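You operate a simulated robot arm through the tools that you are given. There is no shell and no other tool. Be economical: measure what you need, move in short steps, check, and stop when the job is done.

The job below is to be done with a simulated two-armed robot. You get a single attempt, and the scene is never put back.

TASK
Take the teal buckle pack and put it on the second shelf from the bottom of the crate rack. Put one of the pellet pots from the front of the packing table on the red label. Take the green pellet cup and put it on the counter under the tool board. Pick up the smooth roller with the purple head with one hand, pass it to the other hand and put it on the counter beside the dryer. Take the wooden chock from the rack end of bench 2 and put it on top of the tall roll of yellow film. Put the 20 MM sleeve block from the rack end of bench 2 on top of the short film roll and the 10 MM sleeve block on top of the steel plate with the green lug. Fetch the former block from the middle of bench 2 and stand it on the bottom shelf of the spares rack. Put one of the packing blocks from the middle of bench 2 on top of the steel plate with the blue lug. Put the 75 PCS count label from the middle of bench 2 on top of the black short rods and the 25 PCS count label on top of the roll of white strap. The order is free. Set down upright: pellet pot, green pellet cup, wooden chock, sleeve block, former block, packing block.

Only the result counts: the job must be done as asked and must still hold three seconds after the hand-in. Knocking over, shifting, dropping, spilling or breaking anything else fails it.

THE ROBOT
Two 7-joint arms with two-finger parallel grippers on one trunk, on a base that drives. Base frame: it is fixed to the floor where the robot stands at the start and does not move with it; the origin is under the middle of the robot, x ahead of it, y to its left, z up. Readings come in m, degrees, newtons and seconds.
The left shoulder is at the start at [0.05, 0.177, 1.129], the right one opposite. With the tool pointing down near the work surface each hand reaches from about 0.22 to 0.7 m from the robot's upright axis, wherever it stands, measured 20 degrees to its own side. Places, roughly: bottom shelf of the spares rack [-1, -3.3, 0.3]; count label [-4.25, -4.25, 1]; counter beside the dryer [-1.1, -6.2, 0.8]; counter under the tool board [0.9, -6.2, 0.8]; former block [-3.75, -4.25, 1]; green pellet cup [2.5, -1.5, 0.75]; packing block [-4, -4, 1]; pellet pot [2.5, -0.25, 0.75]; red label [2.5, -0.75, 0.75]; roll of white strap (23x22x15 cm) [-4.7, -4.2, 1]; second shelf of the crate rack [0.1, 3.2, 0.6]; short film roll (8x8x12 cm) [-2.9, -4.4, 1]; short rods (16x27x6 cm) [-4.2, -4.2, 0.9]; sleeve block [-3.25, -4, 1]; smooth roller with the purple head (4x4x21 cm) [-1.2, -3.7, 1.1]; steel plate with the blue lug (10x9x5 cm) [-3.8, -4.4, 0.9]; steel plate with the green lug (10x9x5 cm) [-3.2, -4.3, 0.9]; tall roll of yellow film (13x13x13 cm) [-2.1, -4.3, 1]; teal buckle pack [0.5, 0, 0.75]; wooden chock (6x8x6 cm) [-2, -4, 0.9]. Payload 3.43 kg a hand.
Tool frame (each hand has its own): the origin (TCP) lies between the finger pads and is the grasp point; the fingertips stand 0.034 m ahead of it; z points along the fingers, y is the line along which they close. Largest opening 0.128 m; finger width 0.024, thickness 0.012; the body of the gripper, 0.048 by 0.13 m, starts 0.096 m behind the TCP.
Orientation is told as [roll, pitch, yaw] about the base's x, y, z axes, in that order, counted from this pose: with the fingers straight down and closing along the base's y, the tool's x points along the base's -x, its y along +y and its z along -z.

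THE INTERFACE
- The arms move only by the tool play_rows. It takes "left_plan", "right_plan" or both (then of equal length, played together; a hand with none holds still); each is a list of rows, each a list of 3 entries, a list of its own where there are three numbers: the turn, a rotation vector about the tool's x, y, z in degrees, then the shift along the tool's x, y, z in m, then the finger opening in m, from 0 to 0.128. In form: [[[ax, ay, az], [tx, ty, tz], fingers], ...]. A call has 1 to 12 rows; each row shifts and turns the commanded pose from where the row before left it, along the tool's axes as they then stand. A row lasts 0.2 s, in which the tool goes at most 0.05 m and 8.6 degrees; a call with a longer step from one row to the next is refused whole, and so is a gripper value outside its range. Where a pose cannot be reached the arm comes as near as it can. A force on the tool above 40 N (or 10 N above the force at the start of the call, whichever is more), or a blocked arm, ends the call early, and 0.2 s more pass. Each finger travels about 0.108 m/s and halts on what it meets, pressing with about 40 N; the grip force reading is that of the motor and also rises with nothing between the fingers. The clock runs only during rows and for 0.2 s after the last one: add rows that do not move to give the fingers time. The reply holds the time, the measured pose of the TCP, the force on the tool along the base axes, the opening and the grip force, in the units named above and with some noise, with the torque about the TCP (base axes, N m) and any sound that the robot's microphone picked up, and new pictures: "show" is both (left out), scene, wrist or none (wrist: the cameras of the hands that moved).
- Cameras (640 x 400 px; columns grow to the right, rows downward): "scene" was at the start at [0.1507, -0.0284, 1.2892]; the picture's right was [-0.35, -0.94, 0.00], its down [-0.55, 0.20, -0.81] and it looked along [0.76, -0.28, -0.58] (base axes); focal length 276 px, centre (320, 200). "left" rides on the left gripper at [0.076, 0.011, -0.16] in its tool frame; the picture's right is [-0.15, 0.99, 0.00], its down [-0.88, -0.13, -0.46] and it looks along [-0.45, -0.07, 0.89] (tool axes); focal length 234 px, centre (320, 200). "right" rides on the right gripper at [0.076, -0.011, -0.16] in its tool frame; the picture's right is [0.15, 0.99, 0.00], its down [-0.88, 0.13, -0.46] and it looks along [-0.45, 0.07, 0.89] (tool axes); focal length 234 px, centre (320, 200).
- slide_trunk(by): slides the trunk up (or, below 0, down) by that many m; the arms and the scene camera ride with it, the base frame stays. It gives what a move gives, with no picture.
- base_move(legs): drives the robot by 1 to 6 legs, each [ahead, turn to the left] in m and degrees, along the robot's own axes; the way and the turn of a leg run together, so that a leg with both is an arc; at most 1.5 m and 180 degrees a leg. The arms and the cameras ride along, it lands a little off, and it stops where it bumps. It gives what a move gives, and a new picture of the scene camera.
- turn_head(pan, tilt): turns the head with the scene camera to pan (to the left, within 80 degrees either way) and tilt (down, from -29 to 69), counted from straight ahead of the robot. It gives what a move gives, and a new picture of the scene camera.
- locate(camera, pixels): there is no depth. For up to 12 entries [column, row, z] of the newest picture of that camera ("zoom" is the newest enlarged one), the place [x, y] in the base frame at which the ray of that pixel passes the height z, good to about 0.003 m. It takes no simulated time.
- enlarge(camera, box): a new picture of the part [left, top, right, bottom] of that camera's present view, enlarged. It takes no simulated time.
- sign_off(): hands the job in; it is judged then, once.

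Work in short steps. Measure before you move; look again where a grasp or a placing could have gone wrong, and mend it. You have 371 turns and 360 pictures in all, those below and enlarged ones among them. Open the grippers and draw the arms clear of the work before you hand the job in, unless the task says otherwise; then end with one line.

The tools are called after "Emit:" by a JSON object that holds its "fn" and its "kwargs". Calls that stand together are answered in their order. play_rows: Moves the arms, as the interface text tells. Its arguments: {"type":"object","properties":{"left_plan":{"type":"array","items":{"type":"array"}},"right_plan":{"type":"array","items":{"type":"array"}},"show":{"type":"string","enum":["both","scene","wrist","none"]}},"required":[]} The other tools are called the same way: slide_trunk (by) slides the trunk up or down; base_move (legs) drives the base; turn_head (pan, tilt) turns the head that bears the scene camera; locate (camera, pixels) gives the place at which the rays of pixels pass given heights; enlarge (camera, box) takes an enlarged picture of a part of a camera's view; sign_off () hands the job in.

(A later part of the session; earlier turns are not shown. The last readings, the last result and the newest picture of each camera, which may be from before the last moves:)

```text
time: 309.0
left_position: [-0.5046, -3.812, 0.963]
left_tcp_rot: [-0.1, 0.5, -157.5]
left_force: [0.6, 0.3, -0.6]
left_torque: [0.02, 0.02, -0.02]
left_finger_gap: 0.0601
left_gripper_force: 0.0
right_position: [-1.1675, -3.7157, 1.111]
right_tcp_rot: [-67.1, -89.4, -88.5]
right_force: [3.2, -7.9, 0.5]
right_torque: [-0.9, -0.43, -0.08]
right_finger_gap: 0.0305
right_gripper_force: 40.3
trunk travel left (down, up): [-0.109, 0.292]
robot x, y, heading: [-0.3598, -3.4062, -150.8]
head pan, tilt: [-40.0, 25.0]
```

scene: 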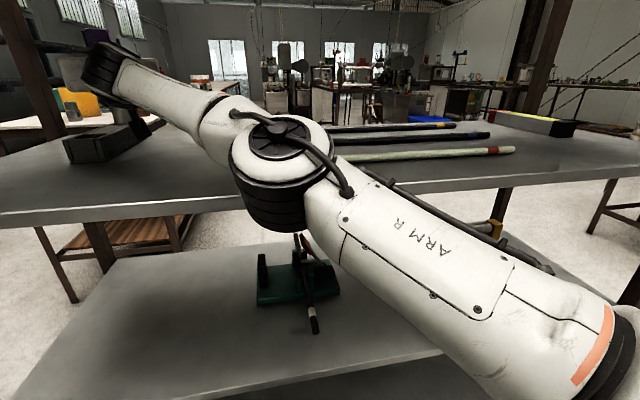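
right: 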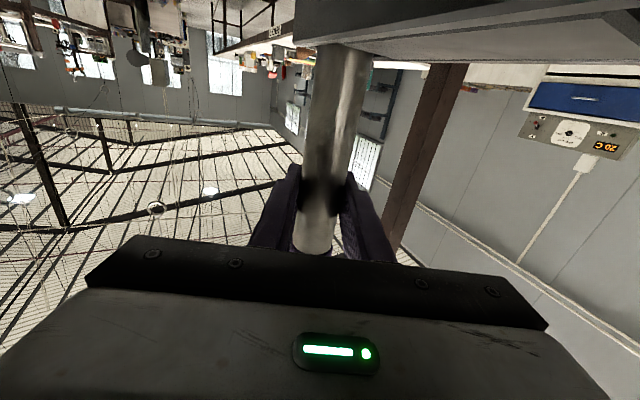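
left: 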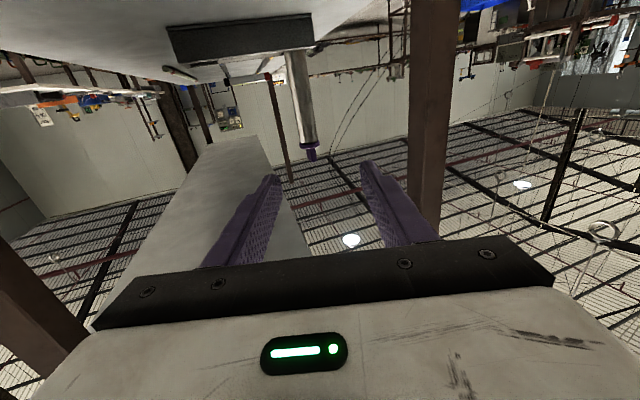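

Gripped (3 cm shaft). Lift with the trunk by 5 cm.

Emit:
{"fn": "slide_trunk", "kwargs": {"by": 0.05}}

Emit:
{"fn": "enlarge", "kwargs": {"camera": "right", "box": [0, 0, 640, 400]}}

```text
time: 309.9
left_position: [-0.5056, -3.8124, 1.013]
left_tcp_rot: [0.0, 0.4, -157.4]
left_force: [0.7, -0.4, -0.6]
left_torque: [0.0, 0.02, -0.01]
left_finger_gap: 0.0603
left_gripper_force: 0.0
right_position: [-1.17, -3.7124, 1.1611]
right_tcp_rot: [-72.0, -89.3, -84.1]
right_force: [0.1, -0.5, -3.5]
right_torque: [-0.01, 0.04, -0.01]
right_finger_gap: 0.0302
right_gripper_force: 39.5
trunk travel left (down, up): [-0.159, 0.242]
robot x, y, heading: [-0.3571, -3.4085, -150.9]
head pan, tilt: [-40.0, 25.0]
```

```text
1.00 times, centred on (320, 200) of right
```

zoom: 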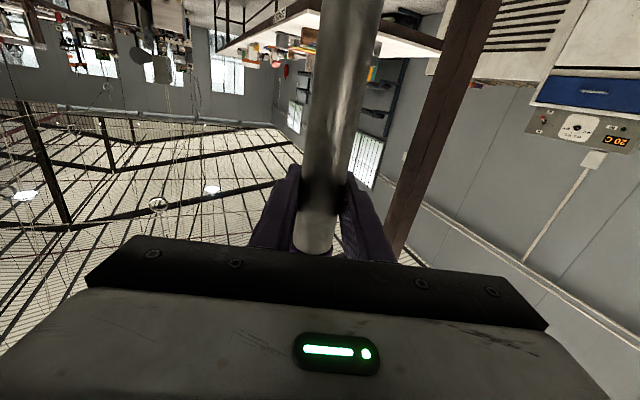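

Free weight 3.5 N with no side force: it is out of the holder. Lift 0.8 cm more and reverse 6 cm, checking the force.

Emit:
{"fn": "slide_trunk", "kwargs": {"by": 0.008}}

Emit:
{"fn": "base_move", "kwargs": {"legs": [[-0.06, 0]]}}

```text
time: 310.5
left_position: [-0.5054, -3.812, 1.0208]
left_tcp_rot: [0.0, 0.5, -157.3]
left_force: [0.7, -0.1, -0.2]
left_torque: [0.02, 0.02, -0.01]
left_finger_gap: 0.0599
left_gripper_force: 0.0
right_position: [-1.1695, -3.7132, 1.1684]
right_tcp_rot: [-70.5, -89.3, -85.3]
right_force: [-0.4, 0.2, -3.9]
right_torque: [-0.01, 0.02, 0.01]
right_finger_gap: 0.0302
right_gripper_force: 40.5
trunk travel left (down, up): [-0.167, 0.234]
robot x, y, heading: [-0.3553, -3.4125, -150.7]
head pan, tilt: [-40.0, 25.0]
```

```text
time: 311.5
left_position: [-0.4523, -3.7824, 1.0222]
left_tcp_rot: [0.0, 0.5, -157.3]
left_force: [0.1, -0.5, -1.0]
left_torque: [-0.01, 0.01, 0.02]
left_finger_gap: 0.06
left_gripper_force: 0.0
right_position: [-1.117, -3.6837, 1.1685]
right_tcp_rot: [-74.3, -89.3, -81.3]
right_force: [0.2, 0.3, -3.4]
right_torque: [0.0, -0.01, 0.04]
right_finger_gap: 0.0302
right_gripper_force: 39.9
trunk travel left (down, up): [-0.167, 0.234]
robot x, y, heading: [-0.3056, -3.3804, -150.8]
head pan, tilt: [-40.0, 25.0]
```

scene: 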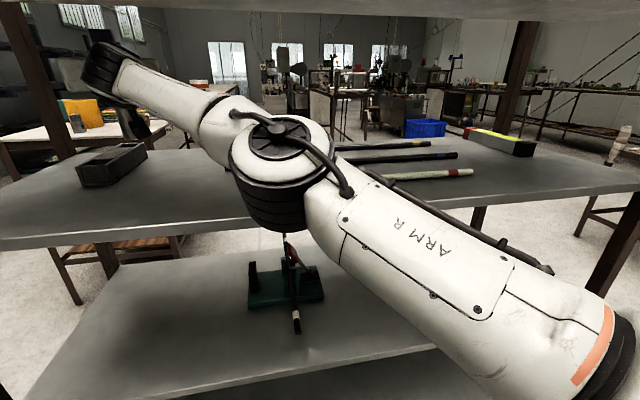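

Free of the holder. Reverse 0.6 m into open floor and look at the roller.

Emit:
{"fn": "base_move", "kwargs": {"legs": [[-0.6, 0]]}}

Emit:
{"fn": "turn_head", "kwargs": {"pan": -5, "tilt": 25}}

```text
time: 314.9
left_position: [0.071, -3.4886, 1.0221]
left_tcp_rot: [0.0, 0.4, -157.3]
left_force: [0.1, -0.6, 0.3]
left_torque: [0.0, 0.0, -0.02]
left_finger_gap: 0.0599
left_gripper_force: 0.1
right_position: [-0.592, -3.3898, 1.1691]
right_tcp_rot: [-71.4, -89.4, -84.5]
right_force: [0.0, 0.3, -3.4]
right_torque: [-0.02, 0.01, -0.01]
right_finger_gap: 0.0304
right_gripper_force: 39.5
trunk travel left (down, up): [-0.167, 0.234]
robot x, y, heading: [0.2197, -3.0865, -150.7]
head pan, tilt: [-40.0, 25.0]
```

scene: 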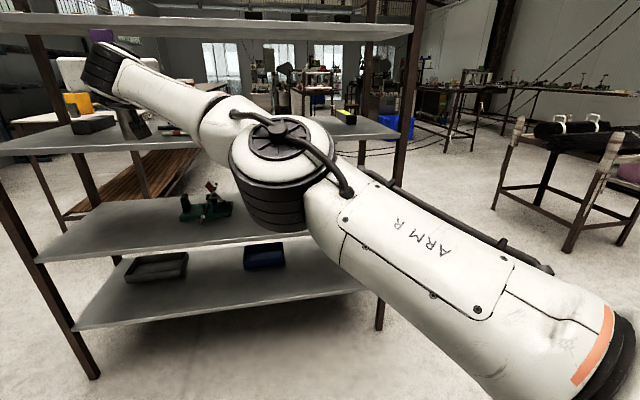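

```text
time: 315.9
left_position: [0.0725, -3.4889, 1.0214]
left_tcp_rot: [0.0, 0.5, -157.4]
left_force: [-0.4, 0.0, 0.1]
left_torque: [0.01, -0.01, 0.02]
left_finger_gap: 0.06
left_gripper_force: 0.1
right_position: [-0.5913, -3.39, 1.1682]
right_tcp_rot: [-69.5, -89.4, -86.2]
right_force: [0.0, 0.0, -3.7]
right_torque: [-0.01, -0.02, 0.03]
right_finger_gap: 0.0303
right_gripper_force: 40.0
trunk travel left (down, up): [-0.167, 0.234]
robot x, y, heading: [0.2203, -3.0872, -150.8]
head pan, tilt: [-5.0, 25.0]
```

scene: 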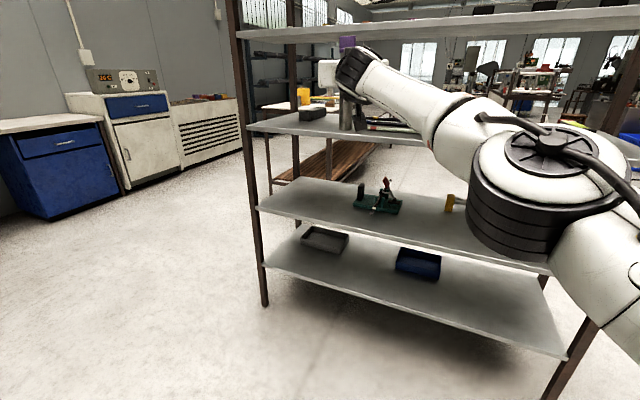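

Now retract the right hand toward the robot for the handover.

Emit:
{"fn": "play_rows", "kwargs": {"right_plan": [[[0, 0, 0], [0, 0, -0.02], 0.015], [[0, 0, 0], [0, 0, -0.03], 0.015], [[0, 0, 0], [0, 0, -0.03], 0.015], [[0, 0, 0], [0, 0, -0.03], 0.015], [[0, 0, 0], [0, 0, -0.03], 0.015], [[0, 0, 0], [0, 0, -0.03], 0.015]], "show": "scene"}}

```text
time: 317.3
left_position: [0.071, -3.4887, 1.0208]
left_tcp_rot: [0.0, 0.5, -157.4]
left_force: [0.1, 0.8, 0.2]
left_torque: [0.0, 0.02, 0.0]
left_finger_gap: 0.06
left_gripper_force: 0.0
right_position: [-0.4357, -3.319, 1.1707]
right_tcp_rot: [-70.9, -89.3, -85.1]
right_force: [0.2, -0.2, -3.6]
right_torque: [-0.03, -0.01, 0.03]
right_finger_gap: 0.0302
right_gripper_force: 40.2
trunk travel left (down, up): [-0.167, 0.234]
robot x, y, heading: [0.2215, -3.0888, -150.8]
head pan, tilt: [-5.0, 25.0]
```

scene: 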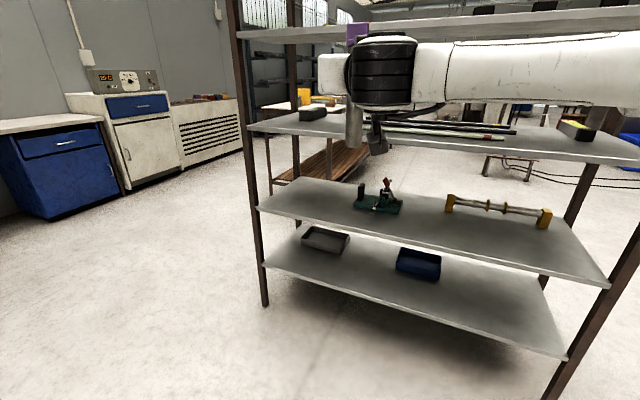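

Both hands: right shifts to the centre and yaws 35° left about the roller; left pitches up to horizontal.

Emit:
{"fn": "play_rows", "kwargs": {"left_plan": [[[0, -8.2, 0], [-0.0138, 0, -0.004], 0.08], [[0, -8.2, 0], [-0.0142, 0, -0.0021], 0.08], [[0, -8.2, 0], [-0.0143, 0, 0], 0.08], [[0, -8.2, 0], [-0.0142, 0, 0.002], 0.08], [[0, -8.2, 0], [-0.0137, 0, 0.004], 0.08], [[0, -8.2, 0], [-0.013, 0, 0.0059], 0.08], [[0, -8.2, 0], [-0.0121, 0, 0.0078], 0.08], [[0, -8.2, 0], [-0.0109, 0, 0.0093], 0.08], [[0, -8.2, 0], [-0.0094, 0, 0.0108], 0.08], [[0, -8.2, 0], [-0.0077, 0, 0.012], 0.08], [[0, -8.0, 0], [-0.006, 0, 0.013], 0.08]], "right_plan": [[[0, 0, 0], [0, 0.03, -0.03], 0.015], [[0, 0, 0], [0, 0.03, -0.03], 0.015], [[0, 0, 0], [0, 0.03, -0.03], 0.015], [[0, 0, 0], [0, 0.03, -0.03], 0.015], [[-7, 0, 0], [0, 0, 0], 0.015], [[-7, 0, 0], [0, 0, 0], 0.015], [[-7, 0, 0], [0, 0, 0], 0.015], [[-7, 0, 0], [0, 0, 0], 0.015], [[-7, 0, 0], [0, 0, 0], 0.015], [[0, 0, 0], [0, 0, 0], 0.015], [[0, 0, 0], [0, 0, 0], 0.015]], "show": "scene"}}

```text
time: 319.7
left_position: [-0.0799, -3.5584, 1.0752]
left_tcp_rot: [-9.7, -89.5, -147.8]
left_force: [0.4, -0.5, -0.4]
left_torque: [0.01, -0.04, 0.01]
left_finger_gap: 0.0802
left_gripper_force: 0.1
left hand out of reach, approached as far as the arm can: row 9, 10
right_position: [-0.2773, -3.3803, 1.168]
right_tcp_rot: [-35.1, -89.2, -85.8]
right_force: [0.3, 0.5, -3.3]
right_torque: [0.04, 0.01, -0.01]
right_finger_gap: 0.0303
right_gripper_force: 40.1
trunk travel left (down, up): [-0.167, 0.234]
robot x, y, heading: [0.2227, -3.0881, -150.7]
head pan, tilt: [-5.0, 25.0]
```

scene: 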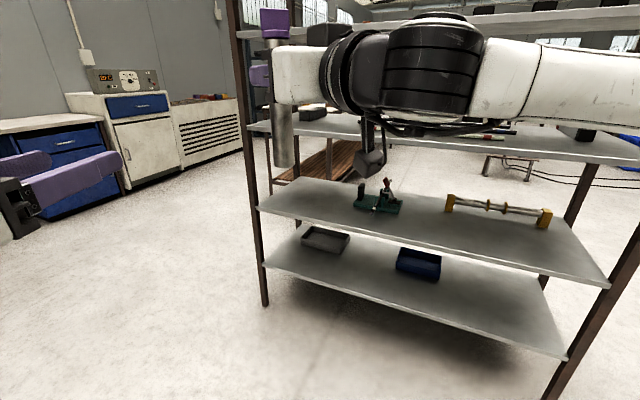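

Rotate the left hand 33° to the right and line it up with the lower shaft of the roller.

Emit:
{"fn": "play_rows", "kwargs": {"left_plan": [[[8.3, 0, 0], [0, 0, 0], 0.08], [[8.3, 0, 0], [0, 0, 0], 0.08], [[8.3, 0, 0], [0, 0, 0], 0.08], [[8.3, 0, 0], [0, 0, 0], 0.08], [[0, 0, 0], [0, -0.046, 0], 0.08], [[0, 0, 0], [0, -0.046, 0], 0.08], [[0, 0, 0], [0, -0.046, 0], 0.08], [[0, 0, 0], [0, 0, 0.04], 0.08], [[0, 0, 0], [0, 0, 0.04], 0.08]], "show": "both"}}

```text
time: 321.7
left_position: [-0.1472, -3.4271, 1.0854]
left_tcp_rot: [-27.8, -89.6, -162.8]
left_force: [-0.5, -0.6, 0.6]
left_torque: [-0.01, -0.04, -0.01]
left_finger_gap: 0.08
left_gripper_force: 0.1
left hand out of reach, approached as far as the arm can: row 7
right_position: [-0.2776, -3.3804, 1.1692]
right_tcp_rot: [-33.4, -89.2, -87.4]
right_force: [0.4, -1.1, -2.8]
right_torque: [-0.03, -0.02, -0.01]
right_finger_gap: 0.0302
right_gripper_force: 39.9
trunk travel left (down, up): [-0.167, 0.234]
robot x, y, heading: [0.2205, -3.0856, -150.7]
head pan, tilt: [-5.0, 25.0]
```

scene: 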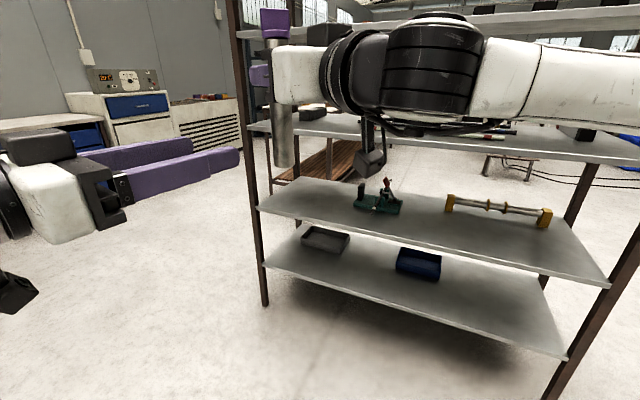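
left: 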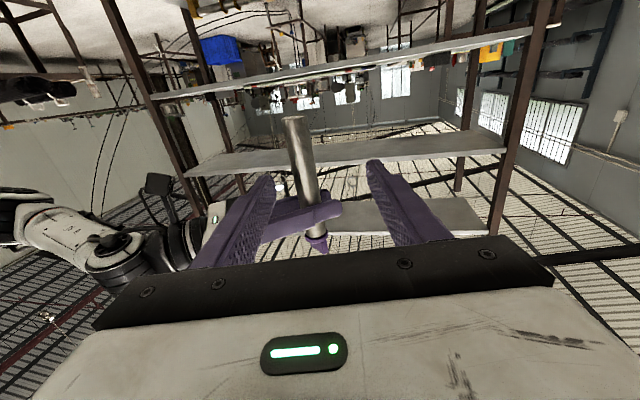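

Align laterally (-2.4 cm), approach 0.12 m and close the left fingers on the lower shaft.

Emit:
{"fn": "play_rows", "kwargs": {"left_plan": [[[0, 0, 0], [0, -0.024, 0], 0.08], [[0, 0, 0], [0, 0, 0.04], 0.08], [[0, 0, 0], [0, 0, 0.04], 0.08], [[0, 0, 0], [0, 0, 0.036], 0.08], [[0, 0, 0], [0, 0, 0], 0.08]], "show": "both"}}

```text
time: 322.9
left_position: [-0.2578, -3.3817, 1.0844]
left_tcp_rot: [-35.6, -89.5, -155.0]
left_force: [-0.2, 0.4, -0.2]
left_torque: [0.01, 0.01, 0.0]
left_finger_gap: 0.0799
left_gripper_force: 0.1
right_position: [-0.2771, -3.3802, 1.1696]
right_tcp_rot: [-35.2, -89.2, -85.7]
right_force: [-0.1, -0.3, -3.7]
right_torque: [0.0, 0.04, 0.03]
right_finger_gap: 0.0301
right_gripper_force: 40.1
trunk travel left (down, up): [-0.167, 0.234]
robot x, y, heading: [0.2175, -3.0843, -151.0]
head pan, tilt: [-5.0, 25.0]
```

scene: 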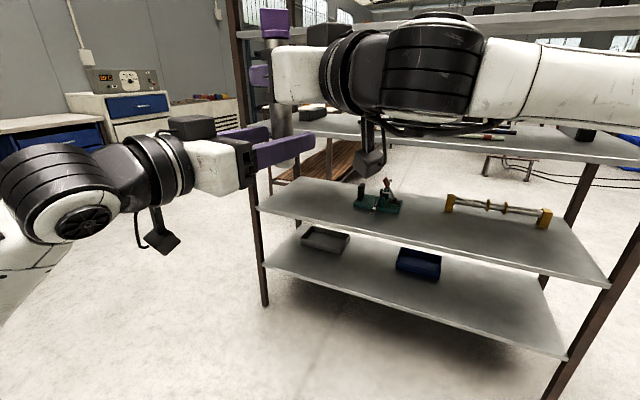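
left: 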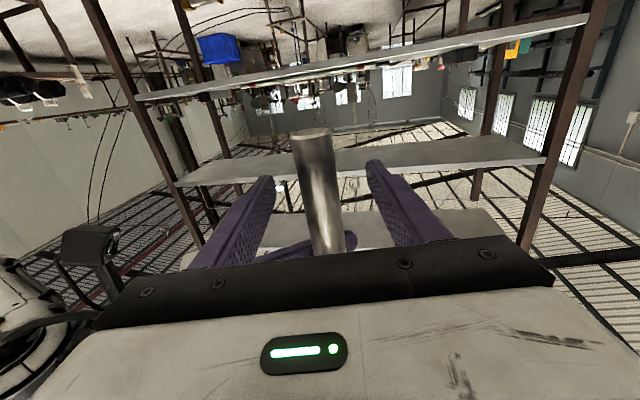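

Roller sits between the left fingers. Close left, then open the right.

Emit:
{"fn": "play_rows", "kwargs": {"left_plan": [[[0, 0, 0], [0, 0, 0], 0.05], [[0, 0, 0], [0, 0, 0], 0.025], [[0, 0, 0], [0, 0, 0], 0.015], [[0, 0, 0], [0, 0, 0], 0.01], [[0, 0, 0], [0, 0, 0], 0.01]], "show": "none"}}

Emit:
{"fn": "play_rows", "kwargs": {"right_plan": [[[0, 0, 0], [0, 0, 0], 0.04], [[0, 0, 0], [0, 0, 0], 0.06], [[0, 0, 0], [0, 0, -0.02], 0.06], [[0, 0, 0], [0, 0, -0.03], 0.06], [[0, 0, 0], [0, 0, -0.03], 0.06], [[0, 0, 0], [0, -0.03, -0.02], 0.06]], "show": "scene"}}

```text
time: 324.1
left_position: [-0.2569, -3.3808, 1.0852]
left_tcp_rot: [-41.6, -89.5, -149.1]
left_force: [1.2, 6.1, 0.3]
left_torque: [0.06, -0.11, -0.26]
left_finger_gap: 0.0302
left_gripper_force: 40.2
right_position: [-0.277, -3.3806, 1.1682]
right_tcp_rot: [-36.1, -89.2, -84.7]
right_force: [-0.6, -6.0, -3.5]
right_torque: [-0.54, 0.25, 0.15]
right_finger_gap: 0.0301
right_gripper_force: 39.8
trunk travel left (down, up): [-0.167, 0.234]
robot x, y, heading: [0.222, -3.0897, -151.1]
head pan, tilt: [-5.0, 25.0]
```

```text
time: 325.5
left_position: [-0.2563, -3.3809, 1.0843]
left_tcp_rot: [-36.9, -89.5, -153.5]
left_force: [-0.2, -1.2, 0.2]
left_torque: [-0.02, -0.07, -0.04]
left_finger_gap: 0.03
left_gripper_force: 40.0
right_position: [-0.2514, -3.2784, 1.1688]
right_tcp_rot: [-39.2, -89.2, -81.7]
right_force: [1.2, -0.5, 0.3]
right_torque: [0.0, 0.01, -0.03]
right_finger_gap: 0.0598
right_gripper_force: 0.0
trunk travel left (down, up): [-0.167, 0.234]
robot x, y, heading: [0.221, -3.0873, -150.7]
head pan, tilt: [-5.0, 25.0]
```

scene: 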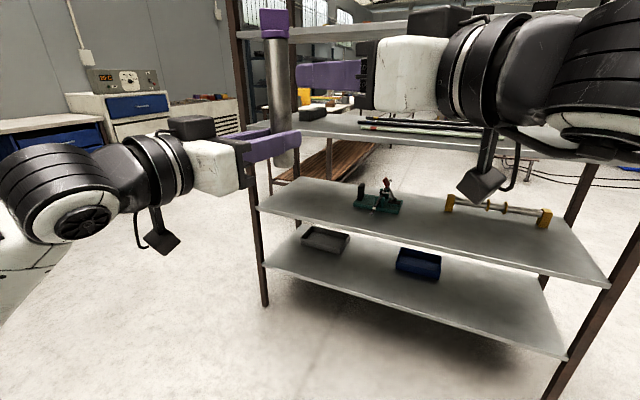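

Handover done. Move the right hand aside and pitch it back down.

Emit:
{"fn": "play_rows", "kwargs": {"right_plan": [[[0, 0, 0], [0, -0.045, -0.01], 0.06], [[0, 0, 0], [0, -0.045, -0.01], 0.06], [[0, 0, 0], [0, -0.045, -0.01], 0.06], [[0, 0, 0], [0, -0.04, 0], 0.06], [[0, 8.2, 0], [0, 0, 0], 0.06], [[0, 8.2, 0], [0, 0, 0], 0.06], [[0, 8.2, 0], [0, 0, 0], 0.06], [[0, 8.2, 0], [0, 0, 0], 0.06], [[0, 8.2, 0], [0, 0, 0], 0.06], [[0, 8.2, 0], [0, 0, 0], 0.06], [[0, 8.2, 0], [0, 0, 0], 0.06], [[0, 8.2, 0], [0, 0, 0], 0.06]], "show": "none"}}

Emit:
{"fn": "play_rows", "kwargs": {"right_plan": [[[0, 8.2, 0], [0, 0, 0], 0.06], [[0, 8.2, 0], [0, 0, 0], 0.06], [[0, 8, 0], [0, 0, 0], 0.06], [[0, 0, 8], [0.03, 0, 0], 0.06], [[0, 0, 8], [0.03, -0.02, 0], 0.06], [[0, 0, 8], [0.03, -0.02, 0], 0.06], [[0, 0, 6], [0, -0.02, 0], 0.06]], "show": "scene"}}

```text
time: 328.1
left_position: [-0.2563, -3.3821, 1.085]
left_tcp_rot: [-37.9, -89.5, -152.6]
left_force: [-0.2, 1.0, 0.4]
left_torque: [0.01, -0.07, 0.01]
left_finger_gap: 0.03
left_gripper_force: 40.2
right_position: [-0.387, -3.1646, 1.1717]
right_tcp_rot: [-0.7, -43.0, -120.5]
right_force: [0.0, -0.3, -1.8]
right_torque: [-0.01, 0.01, 0.0]
right_finger_gap: 0.0599
right_gripper_force: 0.0
right hand out of reach, approached as far as the arm can: row 11, 12
trunk travel left (down, up): [-0.167, 0.234]
robot x, y, heading: [0.2195, -3.0907, -150.9]
head pan, tilt: [-5.0, 25.0]
```

```text
time: 329.7
left_position: [-0.2573, -3.38, 1.0853]
left_tcp_rot: [-37.5, -89.6, -152.9]
left_force: [0.6, 0.5, -0.5]
left_torque: [0.03, -0.03, 0.0]
left_finger_gap: 0.0298
left_gripper_force: 40.0
right_position: [-0.3856, -3.0756, 1.0993]
right_tcp_rot: [24.6, -36.4, -159.0]
right_force: [0.2, 0.0, -0.8]
right_torque: [-0.01, -0.03, -0.02]
right_finger_gap: 0.0598
right_gripper_force: 0.1
right hand out of reach, approached as far as the arm can: row 1, 2, 3
trunk travel left (down, up): [-0.167, 0.234]
robot x, y, heading: [0.2205, -3.0907, -150.9]
head pan, tilt: [-5.0, 25.0]
```

scene: 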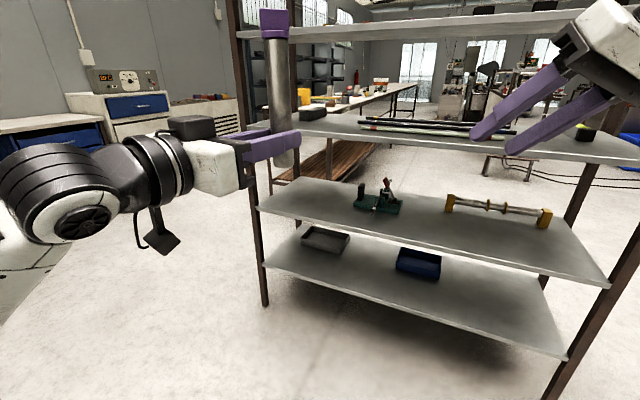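

Roller is firmly in the left hand. Raise the trunk and drive toward the counter beside the dryer.

Emit:
{"fn": "slide_trunk", "kwargs": {"by": 0.16}}

Emit:
{"fn": "base_move", "kwargs": {"legs": [[0, 61], [1.3, 0], [0, -52], [1.45, 0], [0, 52]]}}

Emit:
{"fn": "turn_head", "kwargs": {"pan": 0, "tilt": 35}}

```text
time: 331.5
left_position: [-0.2565, -3.3821, 1.2445]
left_tcp_rot: [-37.5, -89.5, -153.1]
left_force: [-0.5, -1.0, -2.9]
left_torque: [-0.01, -0.07, 0.0]
left_finger_gap: 0.0301
left_gripper_force: 40.4
right_position: [-0.388, -3.0749, 1.2592]
right_tcp_rot: [24.5, -36.3, -158.9]
right_force: [-0.4, -0.3, -0.5]
right_torque: [0.01, -0.01, 0.02]
right_finger_gap: 0.0599
right_gripper_force: 0.1
trunk travel left (down, up): [-0.327, 0.074]
robot x, y, heading: [0.2216, -3.0821, -150.8]
head pan, tilt: [-5.0, 25.0]
```

```text
time: 352.2
left_position: [-0.8167, -5.8625, 1.245]
left_tcp_rot: [-40.3, -89.4, -87.3]
left_force: [0.9, -1.0, -3.4]
left_torque: [0.05, -0.03, 0.02]
left_finger_gap: 0.0301
left_gripper_force: 40.1
right_position: [-1.1487, -5.8386, 1.2603]
right_tcp_rot: [24.6, -36.4, -95.8]
right_force: [-0.3, -0.4, -0.7]
right_torque: [-0.01, -0.01, 0.01]
right_finger_gap: 0.0599
right_gripper_force: 0.0
trunk travel left (down, up): [-0.327, 0.074]
robot x, y, heading: [-0.8627, -5.3044, -87.8]
head pan, tilt: [-5.0, 25.0]
```

scene: 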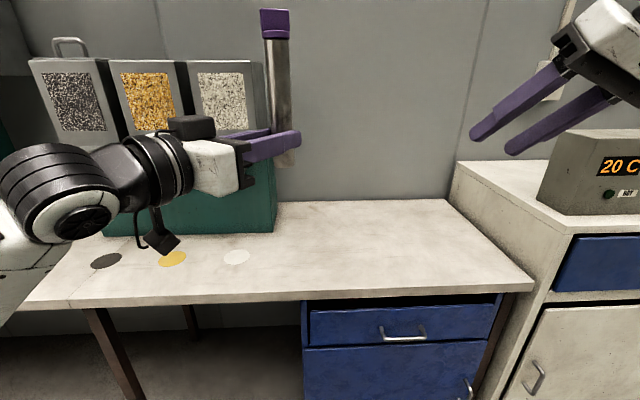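

```text
time: 352.9
left_position: [-0.8162, -5.8621, 1.2444]
left_tcp_rot: [-37.2, -89.5, -90.3]
left_force: [0.5, -0.3, -3.6]
left_torque: [0.06, -0.03, 0.01]
left_finger_gap: 0.0299
left_gripper_force: 40.0
right_position: [-1.1493, -5.8395, 1.2597]
right_tcp_rot: [24.5, -36.4, -96.0]
right_force: [0.3, -0.6, -0.3]
right_torque: [-0.01, -0.01, 0.0]
right_finger_gap: 0.0602
right_gripper_force: 0.1
trunk travel left (down, up): [-0.327, 0.074]
robot x, y, heading: [-0.8633, -5.3018, -87.7]
head pan, tilt: [0.0, 35.0]
```

scene: 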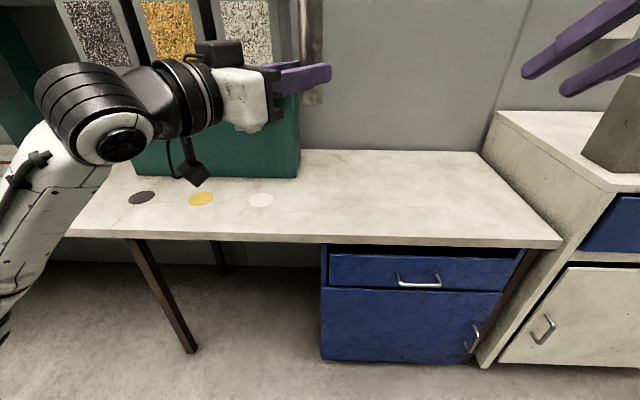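

Locate the free counter area, oven corner and pads.

Emit:
{"fn": "locate", "kwargs": {"camera": "scene", "pixels": [[560, 240, 0.8], [480, 155, 0.8], [485, 365, 0], [500, 115, 0.95], [400, 195, 0.8], [260, 200, 0.8], [330, 175, 0.8], [450, 195, 0.8], [320, 235, 0.8], [637, 190, 0.95]]}}

```text
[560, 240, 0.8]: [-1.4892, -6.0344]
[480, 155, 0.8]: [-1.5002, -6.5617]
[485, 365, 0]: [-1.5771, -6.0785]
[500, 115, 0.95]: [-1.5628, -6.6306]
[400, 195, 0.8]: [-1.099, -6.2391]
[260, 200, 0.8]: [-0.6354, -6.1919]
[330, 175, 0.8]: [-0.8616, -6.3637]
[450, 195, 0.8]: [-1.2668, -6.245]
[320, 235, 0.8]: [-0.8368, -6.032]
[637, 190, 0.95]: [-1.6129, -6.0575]
```

Drive to (-1.15,-5.6) facing the counter.

Emit:
{"fn": "base_move", "kwargs": {"legs": [[0, -46], [0.41, 0], [0, 44]]}}

```text
time: 359.5
left_position: [-1.1133, -6.1566, 1.2457]
left_tcp_rot: [-40.1, -89.6, -89.1]
left_force: [0.2, 0.3, -2.9]
left_torque: [0.08, -0.05, 0.01]
left_finger_gap: 0.0297
left_gripper_force: 39.9
right_position: [-1.4439, -6.1232, 1.2596]
right_tcp_rot: [24.5, -36.4, -97.5]
right_force: [-0.2, 0.5, 0.4]
right_torque: [-0.01, 0.0, 0.0]
right_finger_gap: 0.0602
right_gripper_force: 0.1
trunk travel left (down, up): [-0.327, 0.074]
robot x, y, heading: [-1.1431, -5.5947, -89.7]
head pan, tilt: [0.0, 35.0]
```

scene: 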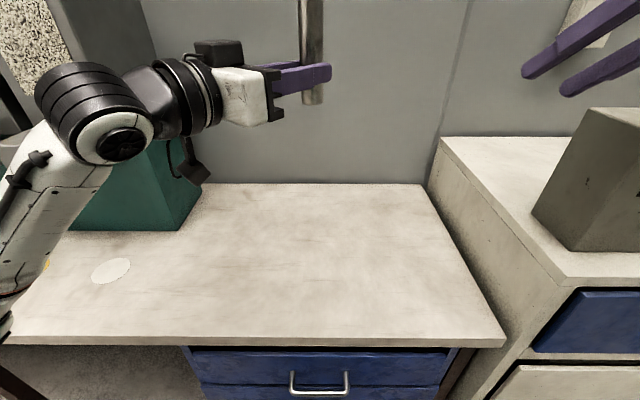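

Pitch the left hand down (roller becomes horizontal) while lowering ~0.24 m.

Emit:
{"fn": "play_rows", "kwargs": {"left_plan": [[[0, 8.2, 0], [0.0218, 0, 0.0031], 0.01], [[0, 8.2, 0], [0.0211, 0, 0.0062], 0.01], [[0, 8.2, 0], [0.02, 0, 0.0092], 0.01], [[0, 8.2, 0], [0.0185, 0, 0.0119], 0.01], [[0, 8.2, 0], [0.0166, 0, 0.0144], 0.01], [[0, 8.2, 0], [0.0144, 0, 0.0167], 0.01], [[0, 8.2, 0], [0.0119, 0, 0.0185], 0.01], [[0, 8.2, 0], [0.0091, 0, 0.02], 0.01], [[0, 8.2, 0], [0.0061, 0, 0.0211], 0.01], [[0, 8.2, 0], [0.0031, 0, 0.0218], 0.01], [[0, 8.0, 0], [0, 0, 0.022], 0.01]], "show": "both"}}

```text
time: 361.9
left_position: [-1.1356, -6.1805, 1.0052]
left_tcp_rot: [-0.1, 0.5, -129.4]
left_force: [-0.3, -0.1, -3.7]
left_torque: [0.14, -0.11, 0.0]
left_finger_gap: 0.03
left_gripper_force: 39.9
right_position: [-1.4447, -6.1243, 1.2596]
right_tcp_rot: [24.6, -36.4, -97.6]
right_force: [-0.3, 0.4, 0.5]
right_torque: [0.0, -0.01, 0.04]
right_finger_gap: 0.0601
right_gripper_force: 0.1
trunk travel left (down, up): [-0.327, 0.074]
robot x, y, heading: [-1.1435, -5.5948, -89.4]
head pan, tilt: [0.0, 35.0]
```

scene: 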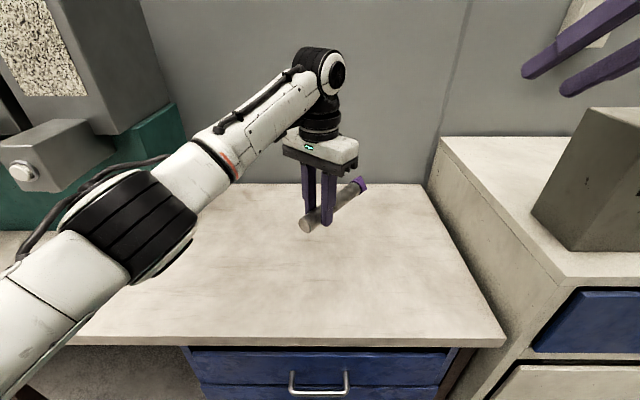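
left: 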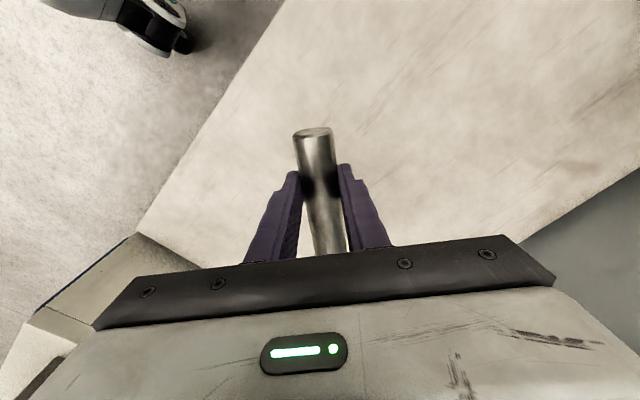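

Lower to the counter gently.

Emit:
{"fn": "play_rows", "kwargs": {"left_plan": [[[0, 0, 0], [0, 0, 0.045], 0.01], [[0, 0, 0], [0, 0, 0.045], 0.01], [[0, 0, 0], [0, 0, 0.045], 0.01], [[0, 0, 0], [0, 0, 0.018], 0.01], [[0, 0, 0], [0, 0, 0.006], 0.01], [[0, 0, 0], [0, 0, 0.004], 0.01], [[0, 0, 0], [0, 0, 0.003], 0.01]], "show": "wrist"}}

Emit:
{"fn": "enlarge", "kwargs": {"camera": "scene", "box": [250, 150, 430, 290]}}

```text
time: 363.5
left_position: [-1.1348, -6.1798, 0.8389]
left_tcp_rot: [-0.2, 0.4, -129.2]
left_force: [0.2, -0.6, -3.0]
left_torque: [0.16, -0.13, 0.01]
left_finger_gap: 0.0299
left_gripper_force: 39.8
right_position: [-1.4451, -6.1237, 1.2599]
right_tcp_rot: [24.5, -36.5, -97.7]
right_force: [-0.7, -0.1, -0.2]
right_torque: [0.03, -0.02, 0.01]
right_finger_gap: 0.0599
right_gripper_force: 0.1
trunk travel left (down, up): [-0.327, 0.074]
robot x, y, heading: [-1.1443, -5.5968, -89.6]
head pan, tilt: [0.0, 35.0]
```

left: 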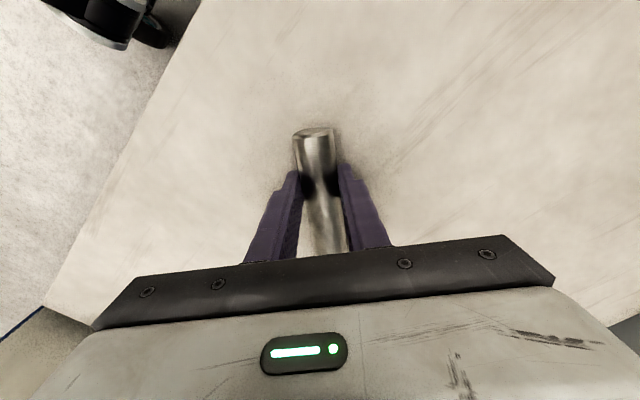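

```text
2.86 times, centred on (340, 220) of scene
```

zoom: 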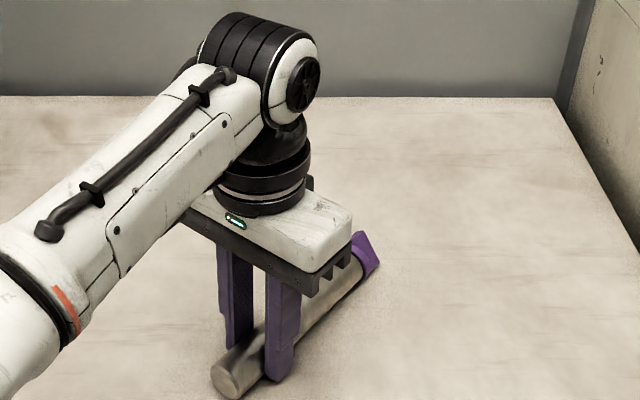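

Emit:
{"fn": "play_rows", "kwargs": {"left_plan": [[[0, 0, 0], [0, 0, 0.002], 0.01], [[0, 0, 0], [0, 0, 0.002], 0.01]], "show": "none"}}

```text
time: 364.1
left_position: [-1.1344, -6.18, 0.8379]
left_tcp_rot: [-0.3, 0.1, -129.3]
left_force: [1.3, 2.0, 7.7]
left_torque: [-0.93, 0.73, 0.01]
left_finger_gap: 0.03
left_gripper_force: 39.7
right_position: [-1.4444, -6.122, 1.2612]
right_tcp_rot: [24.5, -36.5, -97.5]
right_force: [-0.2, -0.5, -0.4]
right_torque: [-0.02, -0.02, 0.0]
right_finger_gap: 0.0601
right_gripper_force: 0.2
trunk travel left (down, up): [-0.327, 0.074]
robot x, y, heading: [-1.1397, -5.5955, -89.5]
head pan, tilt: [0.0, 35.0]
```

Head touches the counter. Open slowly and lift.

Emit:
{"fn": "play_rows", "kwargs": {"left_plan": [[[0, 0, 0], [0, 0, 0], 0.032], [[0, 0, 0], [0, 0, 0], 0.036], [[0, 0, 0], [0, 0, 0], 0.044], [[0, 0, 0], [0, 0, 0], 0.056], [[0, 0, 0], [0, 0, 0], 0.056], [[0, 0, 0], [0, 0, -0.02], 0.056], [[0, 0, 0], [0, 0, -0.04], 0.056], [[0, 0, 0], [0, 0, -0.045], 0.056], [[0, 0, 0], [0, 0, -0.045], 0.056], [[0, 0, 0], [0.04, 0, -0.02], 0.056], [[0, 0, 0], [0.04, 0.02, 0], 0.056]], "show": "scene"}}

```text
time: 366.5
left_position: [-1.067, -6.1306, 1.0062]
left_tcp_rot: [-0.3, 0.3, -129.4]
left_force: [0.1, 0.0, 0.5]
left_torque: [-0.02, 0.07, 0.04]
left_finger_gap: 0.0561
left_gripper_force: 0.1
right_position: [-1.4442, -6.1244, 1.2605]
right_tcp_rot: [24.5, -36.4, -97.5]
right_force: [0.8, 0.4, -0.4]
right_torque: [0.0, 0.02, -0.04]
right_finger_gap: 0.0601
right_gripper_force: 0.1
trunk travel left (down, up): [-0.327, 0.074]
robot x, y, heading: [-1.1392, -5.5937, -89.6]
head pan, tilt: [0.0, 35.0]
```

scene: 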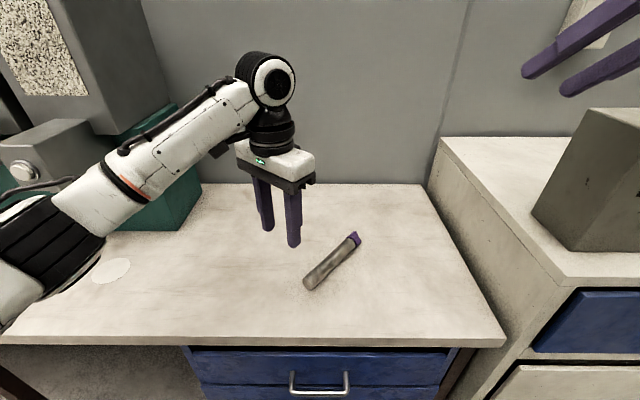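

Roller placed beside the dryer. Straighten both hands, then drive to bench 2's south side.

Emit:
{"fn": "play_rows", "kwargs": {"left_plan": [[[0, 0, -7.9], [0, 0, 0], 0.056], [[0, 0, -7.9], [0, 0, 0], 0.056], [[0, 0, -7.9], [0, 0, 0], 0.056], [[0, 0, -7.9], [0, 0, 0], 0.056], [[0, 0, -7.9], [0, 0, 0], 0.056], [[0, 0, 0], [0.03, 0.03, -0.02], 0.056], [[0, 0, 0], [0.03, 0.03, -0.02], 0.056]], "right_plan": [[[0, 7, 0], [0, 0, 0.025], 0.06], [[0, 7, 0], [0, 0, 0.025], 0.06], [[0, 7, 0], [0, 0, 0.025], 0.06], [[0, 7, 0], [0, 0, 0.02], 0.06], [[0, 7, 0], [0, 0, 0.02], 0.06], [[0, 0, 0], [0, 0, 0.02], 0.06], [[0, 0, 0], [0, 0, 0.02], 0.06]], "show": "none"}}

Emit:
{"fn": "base_move", "kwargs": {"legs": [[-0.45, 0], [0, -90], [0.95, 0], [0, -90]]}}

Emit:
{"fn": "turn_head", "kwargs": {"pan": 15, "tilt": 35}}

```text
time: 368.1
left_position: [-1.0083, -6.07, 1.0466]
left_tcp_rot: [0.0, 0.5, -89.8]
left_force: [1.0, -0.3, 0.0]
left_torque: [0.02, 0.03, 0.01]
left_finger_gap: 0.056
left_gripper_force: 0.0
right_position: [-1.3912, -6.1689, 1.1266]
right_tcp_rot: [19.5, -3.8, -83.8]
right_force: [-0.9, -0.2, 0.2]
right_torque: [-0.04, 0.03, 0.04]
right_finger_gap: 0.0601
right_gripper_force: 0.0
trunk travel left (down, up): [-0.327, 0.074]
robot x, y, heading: [-1.1431, -5.5972, -89.5]
head pan, tilt: [0.0, 35.0]
```

```text
time: 383.0
left_position: [-2.2143, -4.6747, 1.0471]
left_tcp_rot: [0.1, 0.5, 89.6]
left_force: [-0.7, -0.7, 0.3]
left_torque: [-0.01, 0.01, -0.02]
left_finger_gap: 0.056
left_gripper_force: 0.1
right_position: [-1.8314, -4.5809, 1.1266]
right_tcp_rot: [19.7, -3.9, 95.6]
right_force: [0.2, -0.8, 0.9]
right_torque: [0.01, -0.03, 0.01]
right_finger_gap: 0.0602
right_gripper_force: 0.1
trunk travel left (down, up): [-0.327, 0.074]
robot x, y, heading: [-2.0883, -5.1463, 89.9]
head pan, tilt: [0.0, 35.0]
```

scene: 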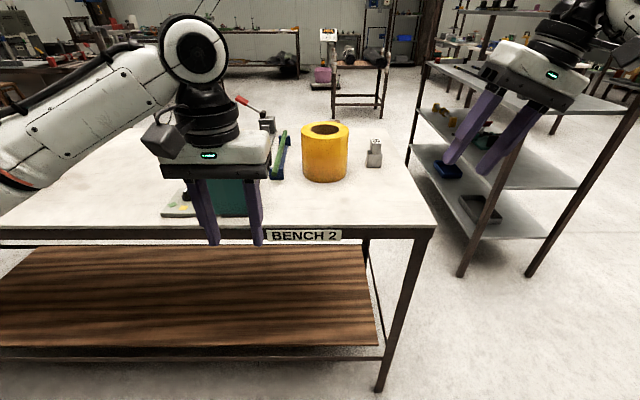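

```text
time: 383.8
left_position: [-2.2146, -4.6738, 1.0468]
left_tcp_rot: [0.0, 0.5, 89.6]
left_force: [0.5, -0.1, 0.2]
left_torque: [-0.01, -0.01, -0.03]
left_finger_gap: 0.056
left_gripper_force: 0.0
right_position: [-1.8312, -4.581, 1.1267]
right_tcp_rot: [19.5, -3.7, 95.6]
right_force: [1.0, -0.5, 0.7]
right_torque: [-0.01, -0.02, 0.01]
right_finger_gap: 0.0603
right_gripper_force: 0.0
trunk travel left (down, up): [-0.327, 0.074]
robot x, y, heading: [-2.0831, -5.1512, 89.8]
head pan, tilt: [15.0, 35.0]
```

scene: 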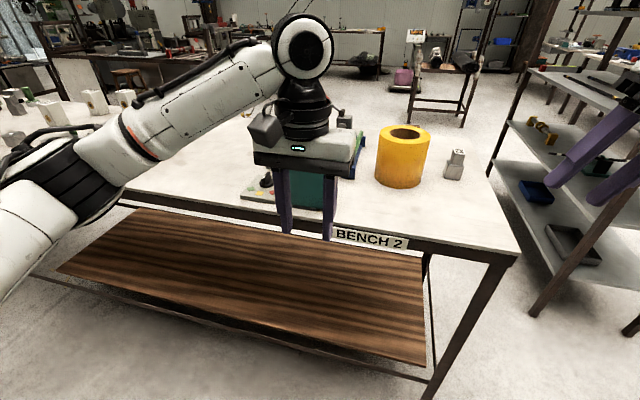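

Tuck the left arm out of the camera's way.

Emit:
{"fn": "play_rows", "kwargs": {"left_plan": [[[0, 0, 0], [0.03, 0.035, 0], 0.056], [[0, 0, 0], [0.03, 0.035, 0], 0.056], [[0, 0, 0], [0.03, 0.035, 0], 0.056], [[0, 0, 0], [0.03, 0.035, 0], 0.056], [[0, 0, 0], [0.03, 0.035, 0], 0.056], [[0, 0, 0], [0.03, 0.035, 0], 0.056]], "show": "scene"}}

```text
time: 385.2
left_position: [-2.4265, -4.8518, 1.0478]
left_tcp_rot: [0.1, 0.5, 89.6]
left_force: [0.4, -0.7, -0.6]
left_torque: [0.03, 0.0, -0.01]
left_finger_gap: 0.056
left_gripper_force: 0.0
right_position: [-1.8308, -4.58, 1.127]
right_tcp_rot: [19.5, -3.9, 95.7]
right_force: [0.5, 0.3, 0.0]
right_torque: [0.03, -0.04, 0.03]
right_finger_gap: 0.0601
right_gripper_force: 0.1
trunk travel left (down, up): [-0.327, 0.074]
robot x, y, heading: [-2.0849, -5.1492, 89.8]
head pan, tilt: [15.0, 35.0]
```

scene: 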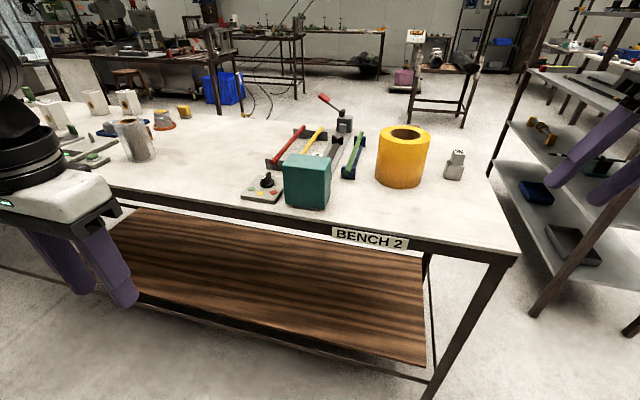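

Zoom on the east end of the bench.

Emit:
{"fn": "enlarge", "kwargs": {"camera": "scene", "box": [230, 80, 480, 230]}}

Emit:
{"fn": "enlarge", "kwargs": {"camera": "scene", "box": [0, 80, 220, 200]}}

```text
2.56 times, centred on (355, 155) of scene
```

zoom: 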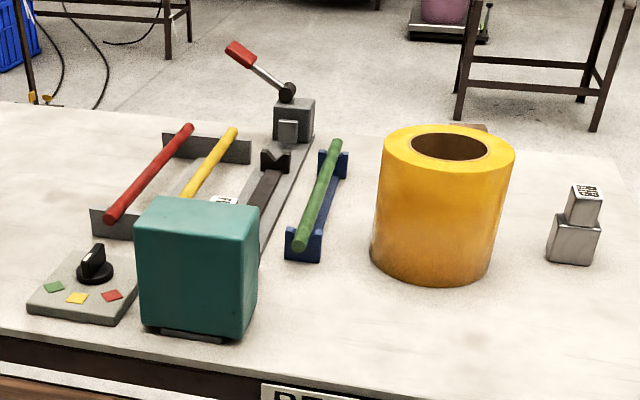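

```text
2.91 times, centred on (110, 140) of scene
```

zoom: 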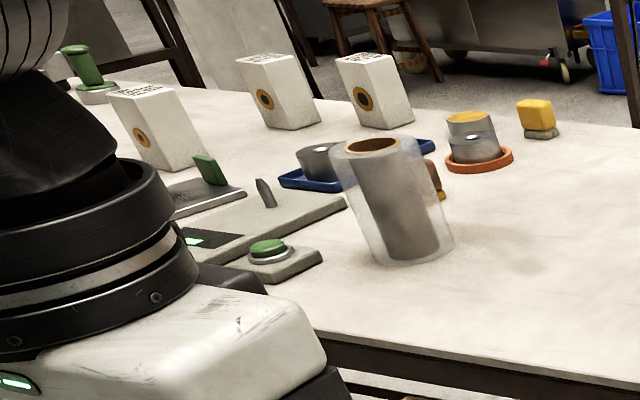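

Determine bench height and positions.

Emit:
{"fn": "locate", "kwargs": {"camera": "scene", "pixels": [[517, 252, 0.9], [517, 252, 0.85], [517, 252, 0.8], [402, 184, 0.85], [402, 184, 0.9], [378, 155, 0.95], [403, 135, 1.0], [403, 135, 1.05], [413, 124, 0.9], [455, 178, 0.85], [138, 158, 0.85]]}}

```text
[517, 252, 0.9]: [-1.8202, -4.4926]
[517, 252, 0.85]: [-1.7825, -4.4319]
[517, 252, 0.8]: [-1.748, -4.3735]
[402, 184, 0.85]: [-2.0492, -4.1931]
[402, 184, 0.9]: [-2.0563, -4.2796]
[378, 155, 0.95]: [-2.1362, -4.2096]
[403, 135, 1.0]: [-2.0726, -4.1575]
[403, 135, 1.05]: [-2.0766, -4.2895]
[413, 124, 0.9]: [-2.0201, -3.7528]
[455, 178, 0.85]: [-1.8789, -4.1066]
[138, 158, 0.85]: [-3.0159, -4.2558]
```

Locate the obstacles north of the bench for routing.

Emit:
{"fn": "locate", "kwargs": {"camera": "scene", "pixels": [[409, 123, 0], [463, 128, 0], [437, 102, 0], [477, 104, 0], [225, 103, 0], [270, 106, 0], [302, 104, 0], [243, 118, 0], [493, 175, 0], [535, 315, 0]]}}

Emit:
{"fn": "turn_head", "kwargs": {"pan": 55, "tilt": 20}}

```text
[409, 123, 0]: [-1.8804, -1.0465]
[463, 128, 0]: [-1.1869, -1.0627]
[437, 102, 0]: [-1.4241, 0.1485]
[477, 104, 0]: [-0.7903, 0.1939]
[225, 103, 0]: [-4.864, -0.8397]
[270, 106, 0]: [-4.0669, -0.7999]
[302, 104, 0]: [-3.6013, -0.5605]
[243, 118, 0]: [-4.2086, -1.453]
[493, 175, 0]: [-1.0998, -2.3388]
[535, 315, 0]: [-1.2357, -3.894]
```

```text
time: 386.3
left_position: [-2.4251, -4.8513, 1.0485]
left_tcp_rot: [0.0, 0.5, 89.6]
left_force: [0.8, -0.4, 0.6]
left_torque: [0.02, 0.03, 0.01]
left_finger_gap: 0.0561
left_gripper_force: 0.0
right_position: [-1.8316, -4.5812, 1.1273]
right_tcp_rot: [19.6, -3.8, 95.6]
right_force: [0.2, -0.1, -0.6]
right_torque: [0.0, 0.0, 0.0]
right_finger_gap: 0.0602
right_gripper_force: 0.0
trunk travel left (down, up): [-0.327, 0.074]
robot x, y, heading: [-2.0839, -5.1495, 90.1]
head pan, tilt: [55.0, 20.0]
```

scene: 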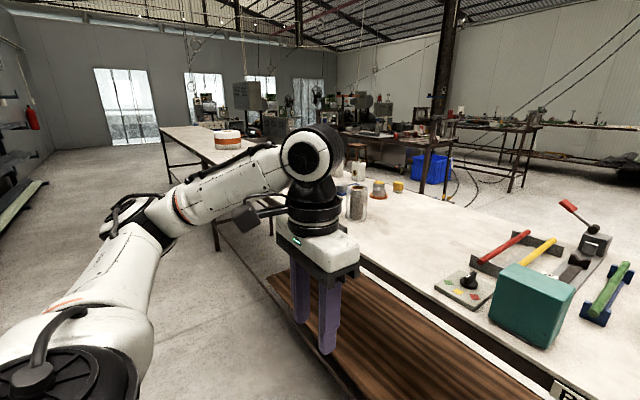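

East route north of the rack is free. Fix the right hand's tilt, then drive round to the north side of bench 2.

Emit:
{"fn": "play_rows", "kwargs": {"right_plan": [[[6.5, 1.3, 0], [0.02, 0, 0], 0.06], [[6.5, 1.3, 0], [0.03, 0, 0.02], 0.06], [[6.5, 1.2, 0], [0.03, 0, 0.02], 0.06], [[0, 0, 0], [0.04, 0, 0.03], 0.06], [[0, 0, 0], [0.04, 0, 0.03], 0.06]], "show": "none"}}

Emit:
{"fn": "base_move", "kwargs": {"legs": [[0, -87], [1.5, 0], [0.35, 0], [0, 87], [1.5, 0], [1.5, 0]]}}

```text
time: 387.5
left_position: [-2.4256, -4.8523, 1.0488]
left_tcp_rot: [0.0, 0.5, 89.7]
left_force: [0.2, 0.2, 0.5]
left_torque: [0.01, 0.0, 0.01]
left_finger_gap: 0.056
left_gripper_force: 0.0
right_position: [-1.8218, -4.7406, 1.0241]
right_tcp_rot: [-0.1, -0.2, 96.2]
right_force: [-0.1, -0.1, 0.5]
right_torque: [0.05, 0.01, -0.05]
right_finger_gap: 0.0599
right_gripper_force: 0.1
trunk travel left (down, up): [-0.327, 0.074]
robot x, y, heading: [-2.0851, -5.149, 89.9]
head pan, tilt: [55.0, 20.0]
```

```text
time: 408.4
left_position: [-0.6081, -3.7804, 1.047]
left_tcp_rot: [0.4, 1.5, 92.0]
left_force: [0.0, 0.3, -0.2]
left_torque: [0.0, -0.03, 0.02]
left_finger_gap: 0.056
left_gripper_force: 0.2
right_position: [-0.0019, -3.6508, 1.0242]
right_tcp_rot: [0.2, -0.4, 97.5]
right_force: [0.2, 0.1, -0.9]
right_torque: [-0.04, 0.0, -0.02]
right_finger_gap: 0.0598
right_gripper_force: 0.0
trunk travel left (down, up): [-0.327, 0.074]
robot x, y, heading: [-0.2595, -4.0651, 90.9]
head pan, tilt: [55.0, 20.0]
stopped in leg 5: the robot was blocked; the commanded pose is now the measured one
```

scene: 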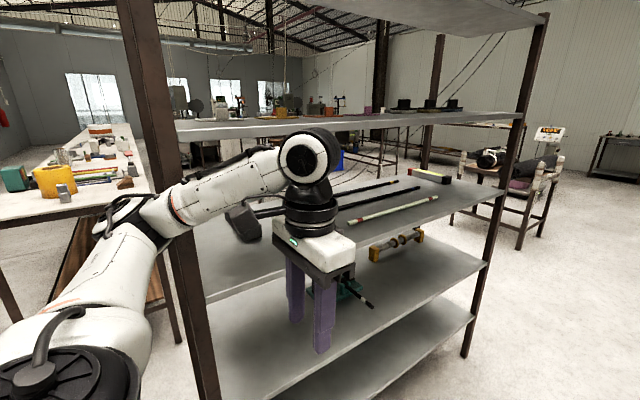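

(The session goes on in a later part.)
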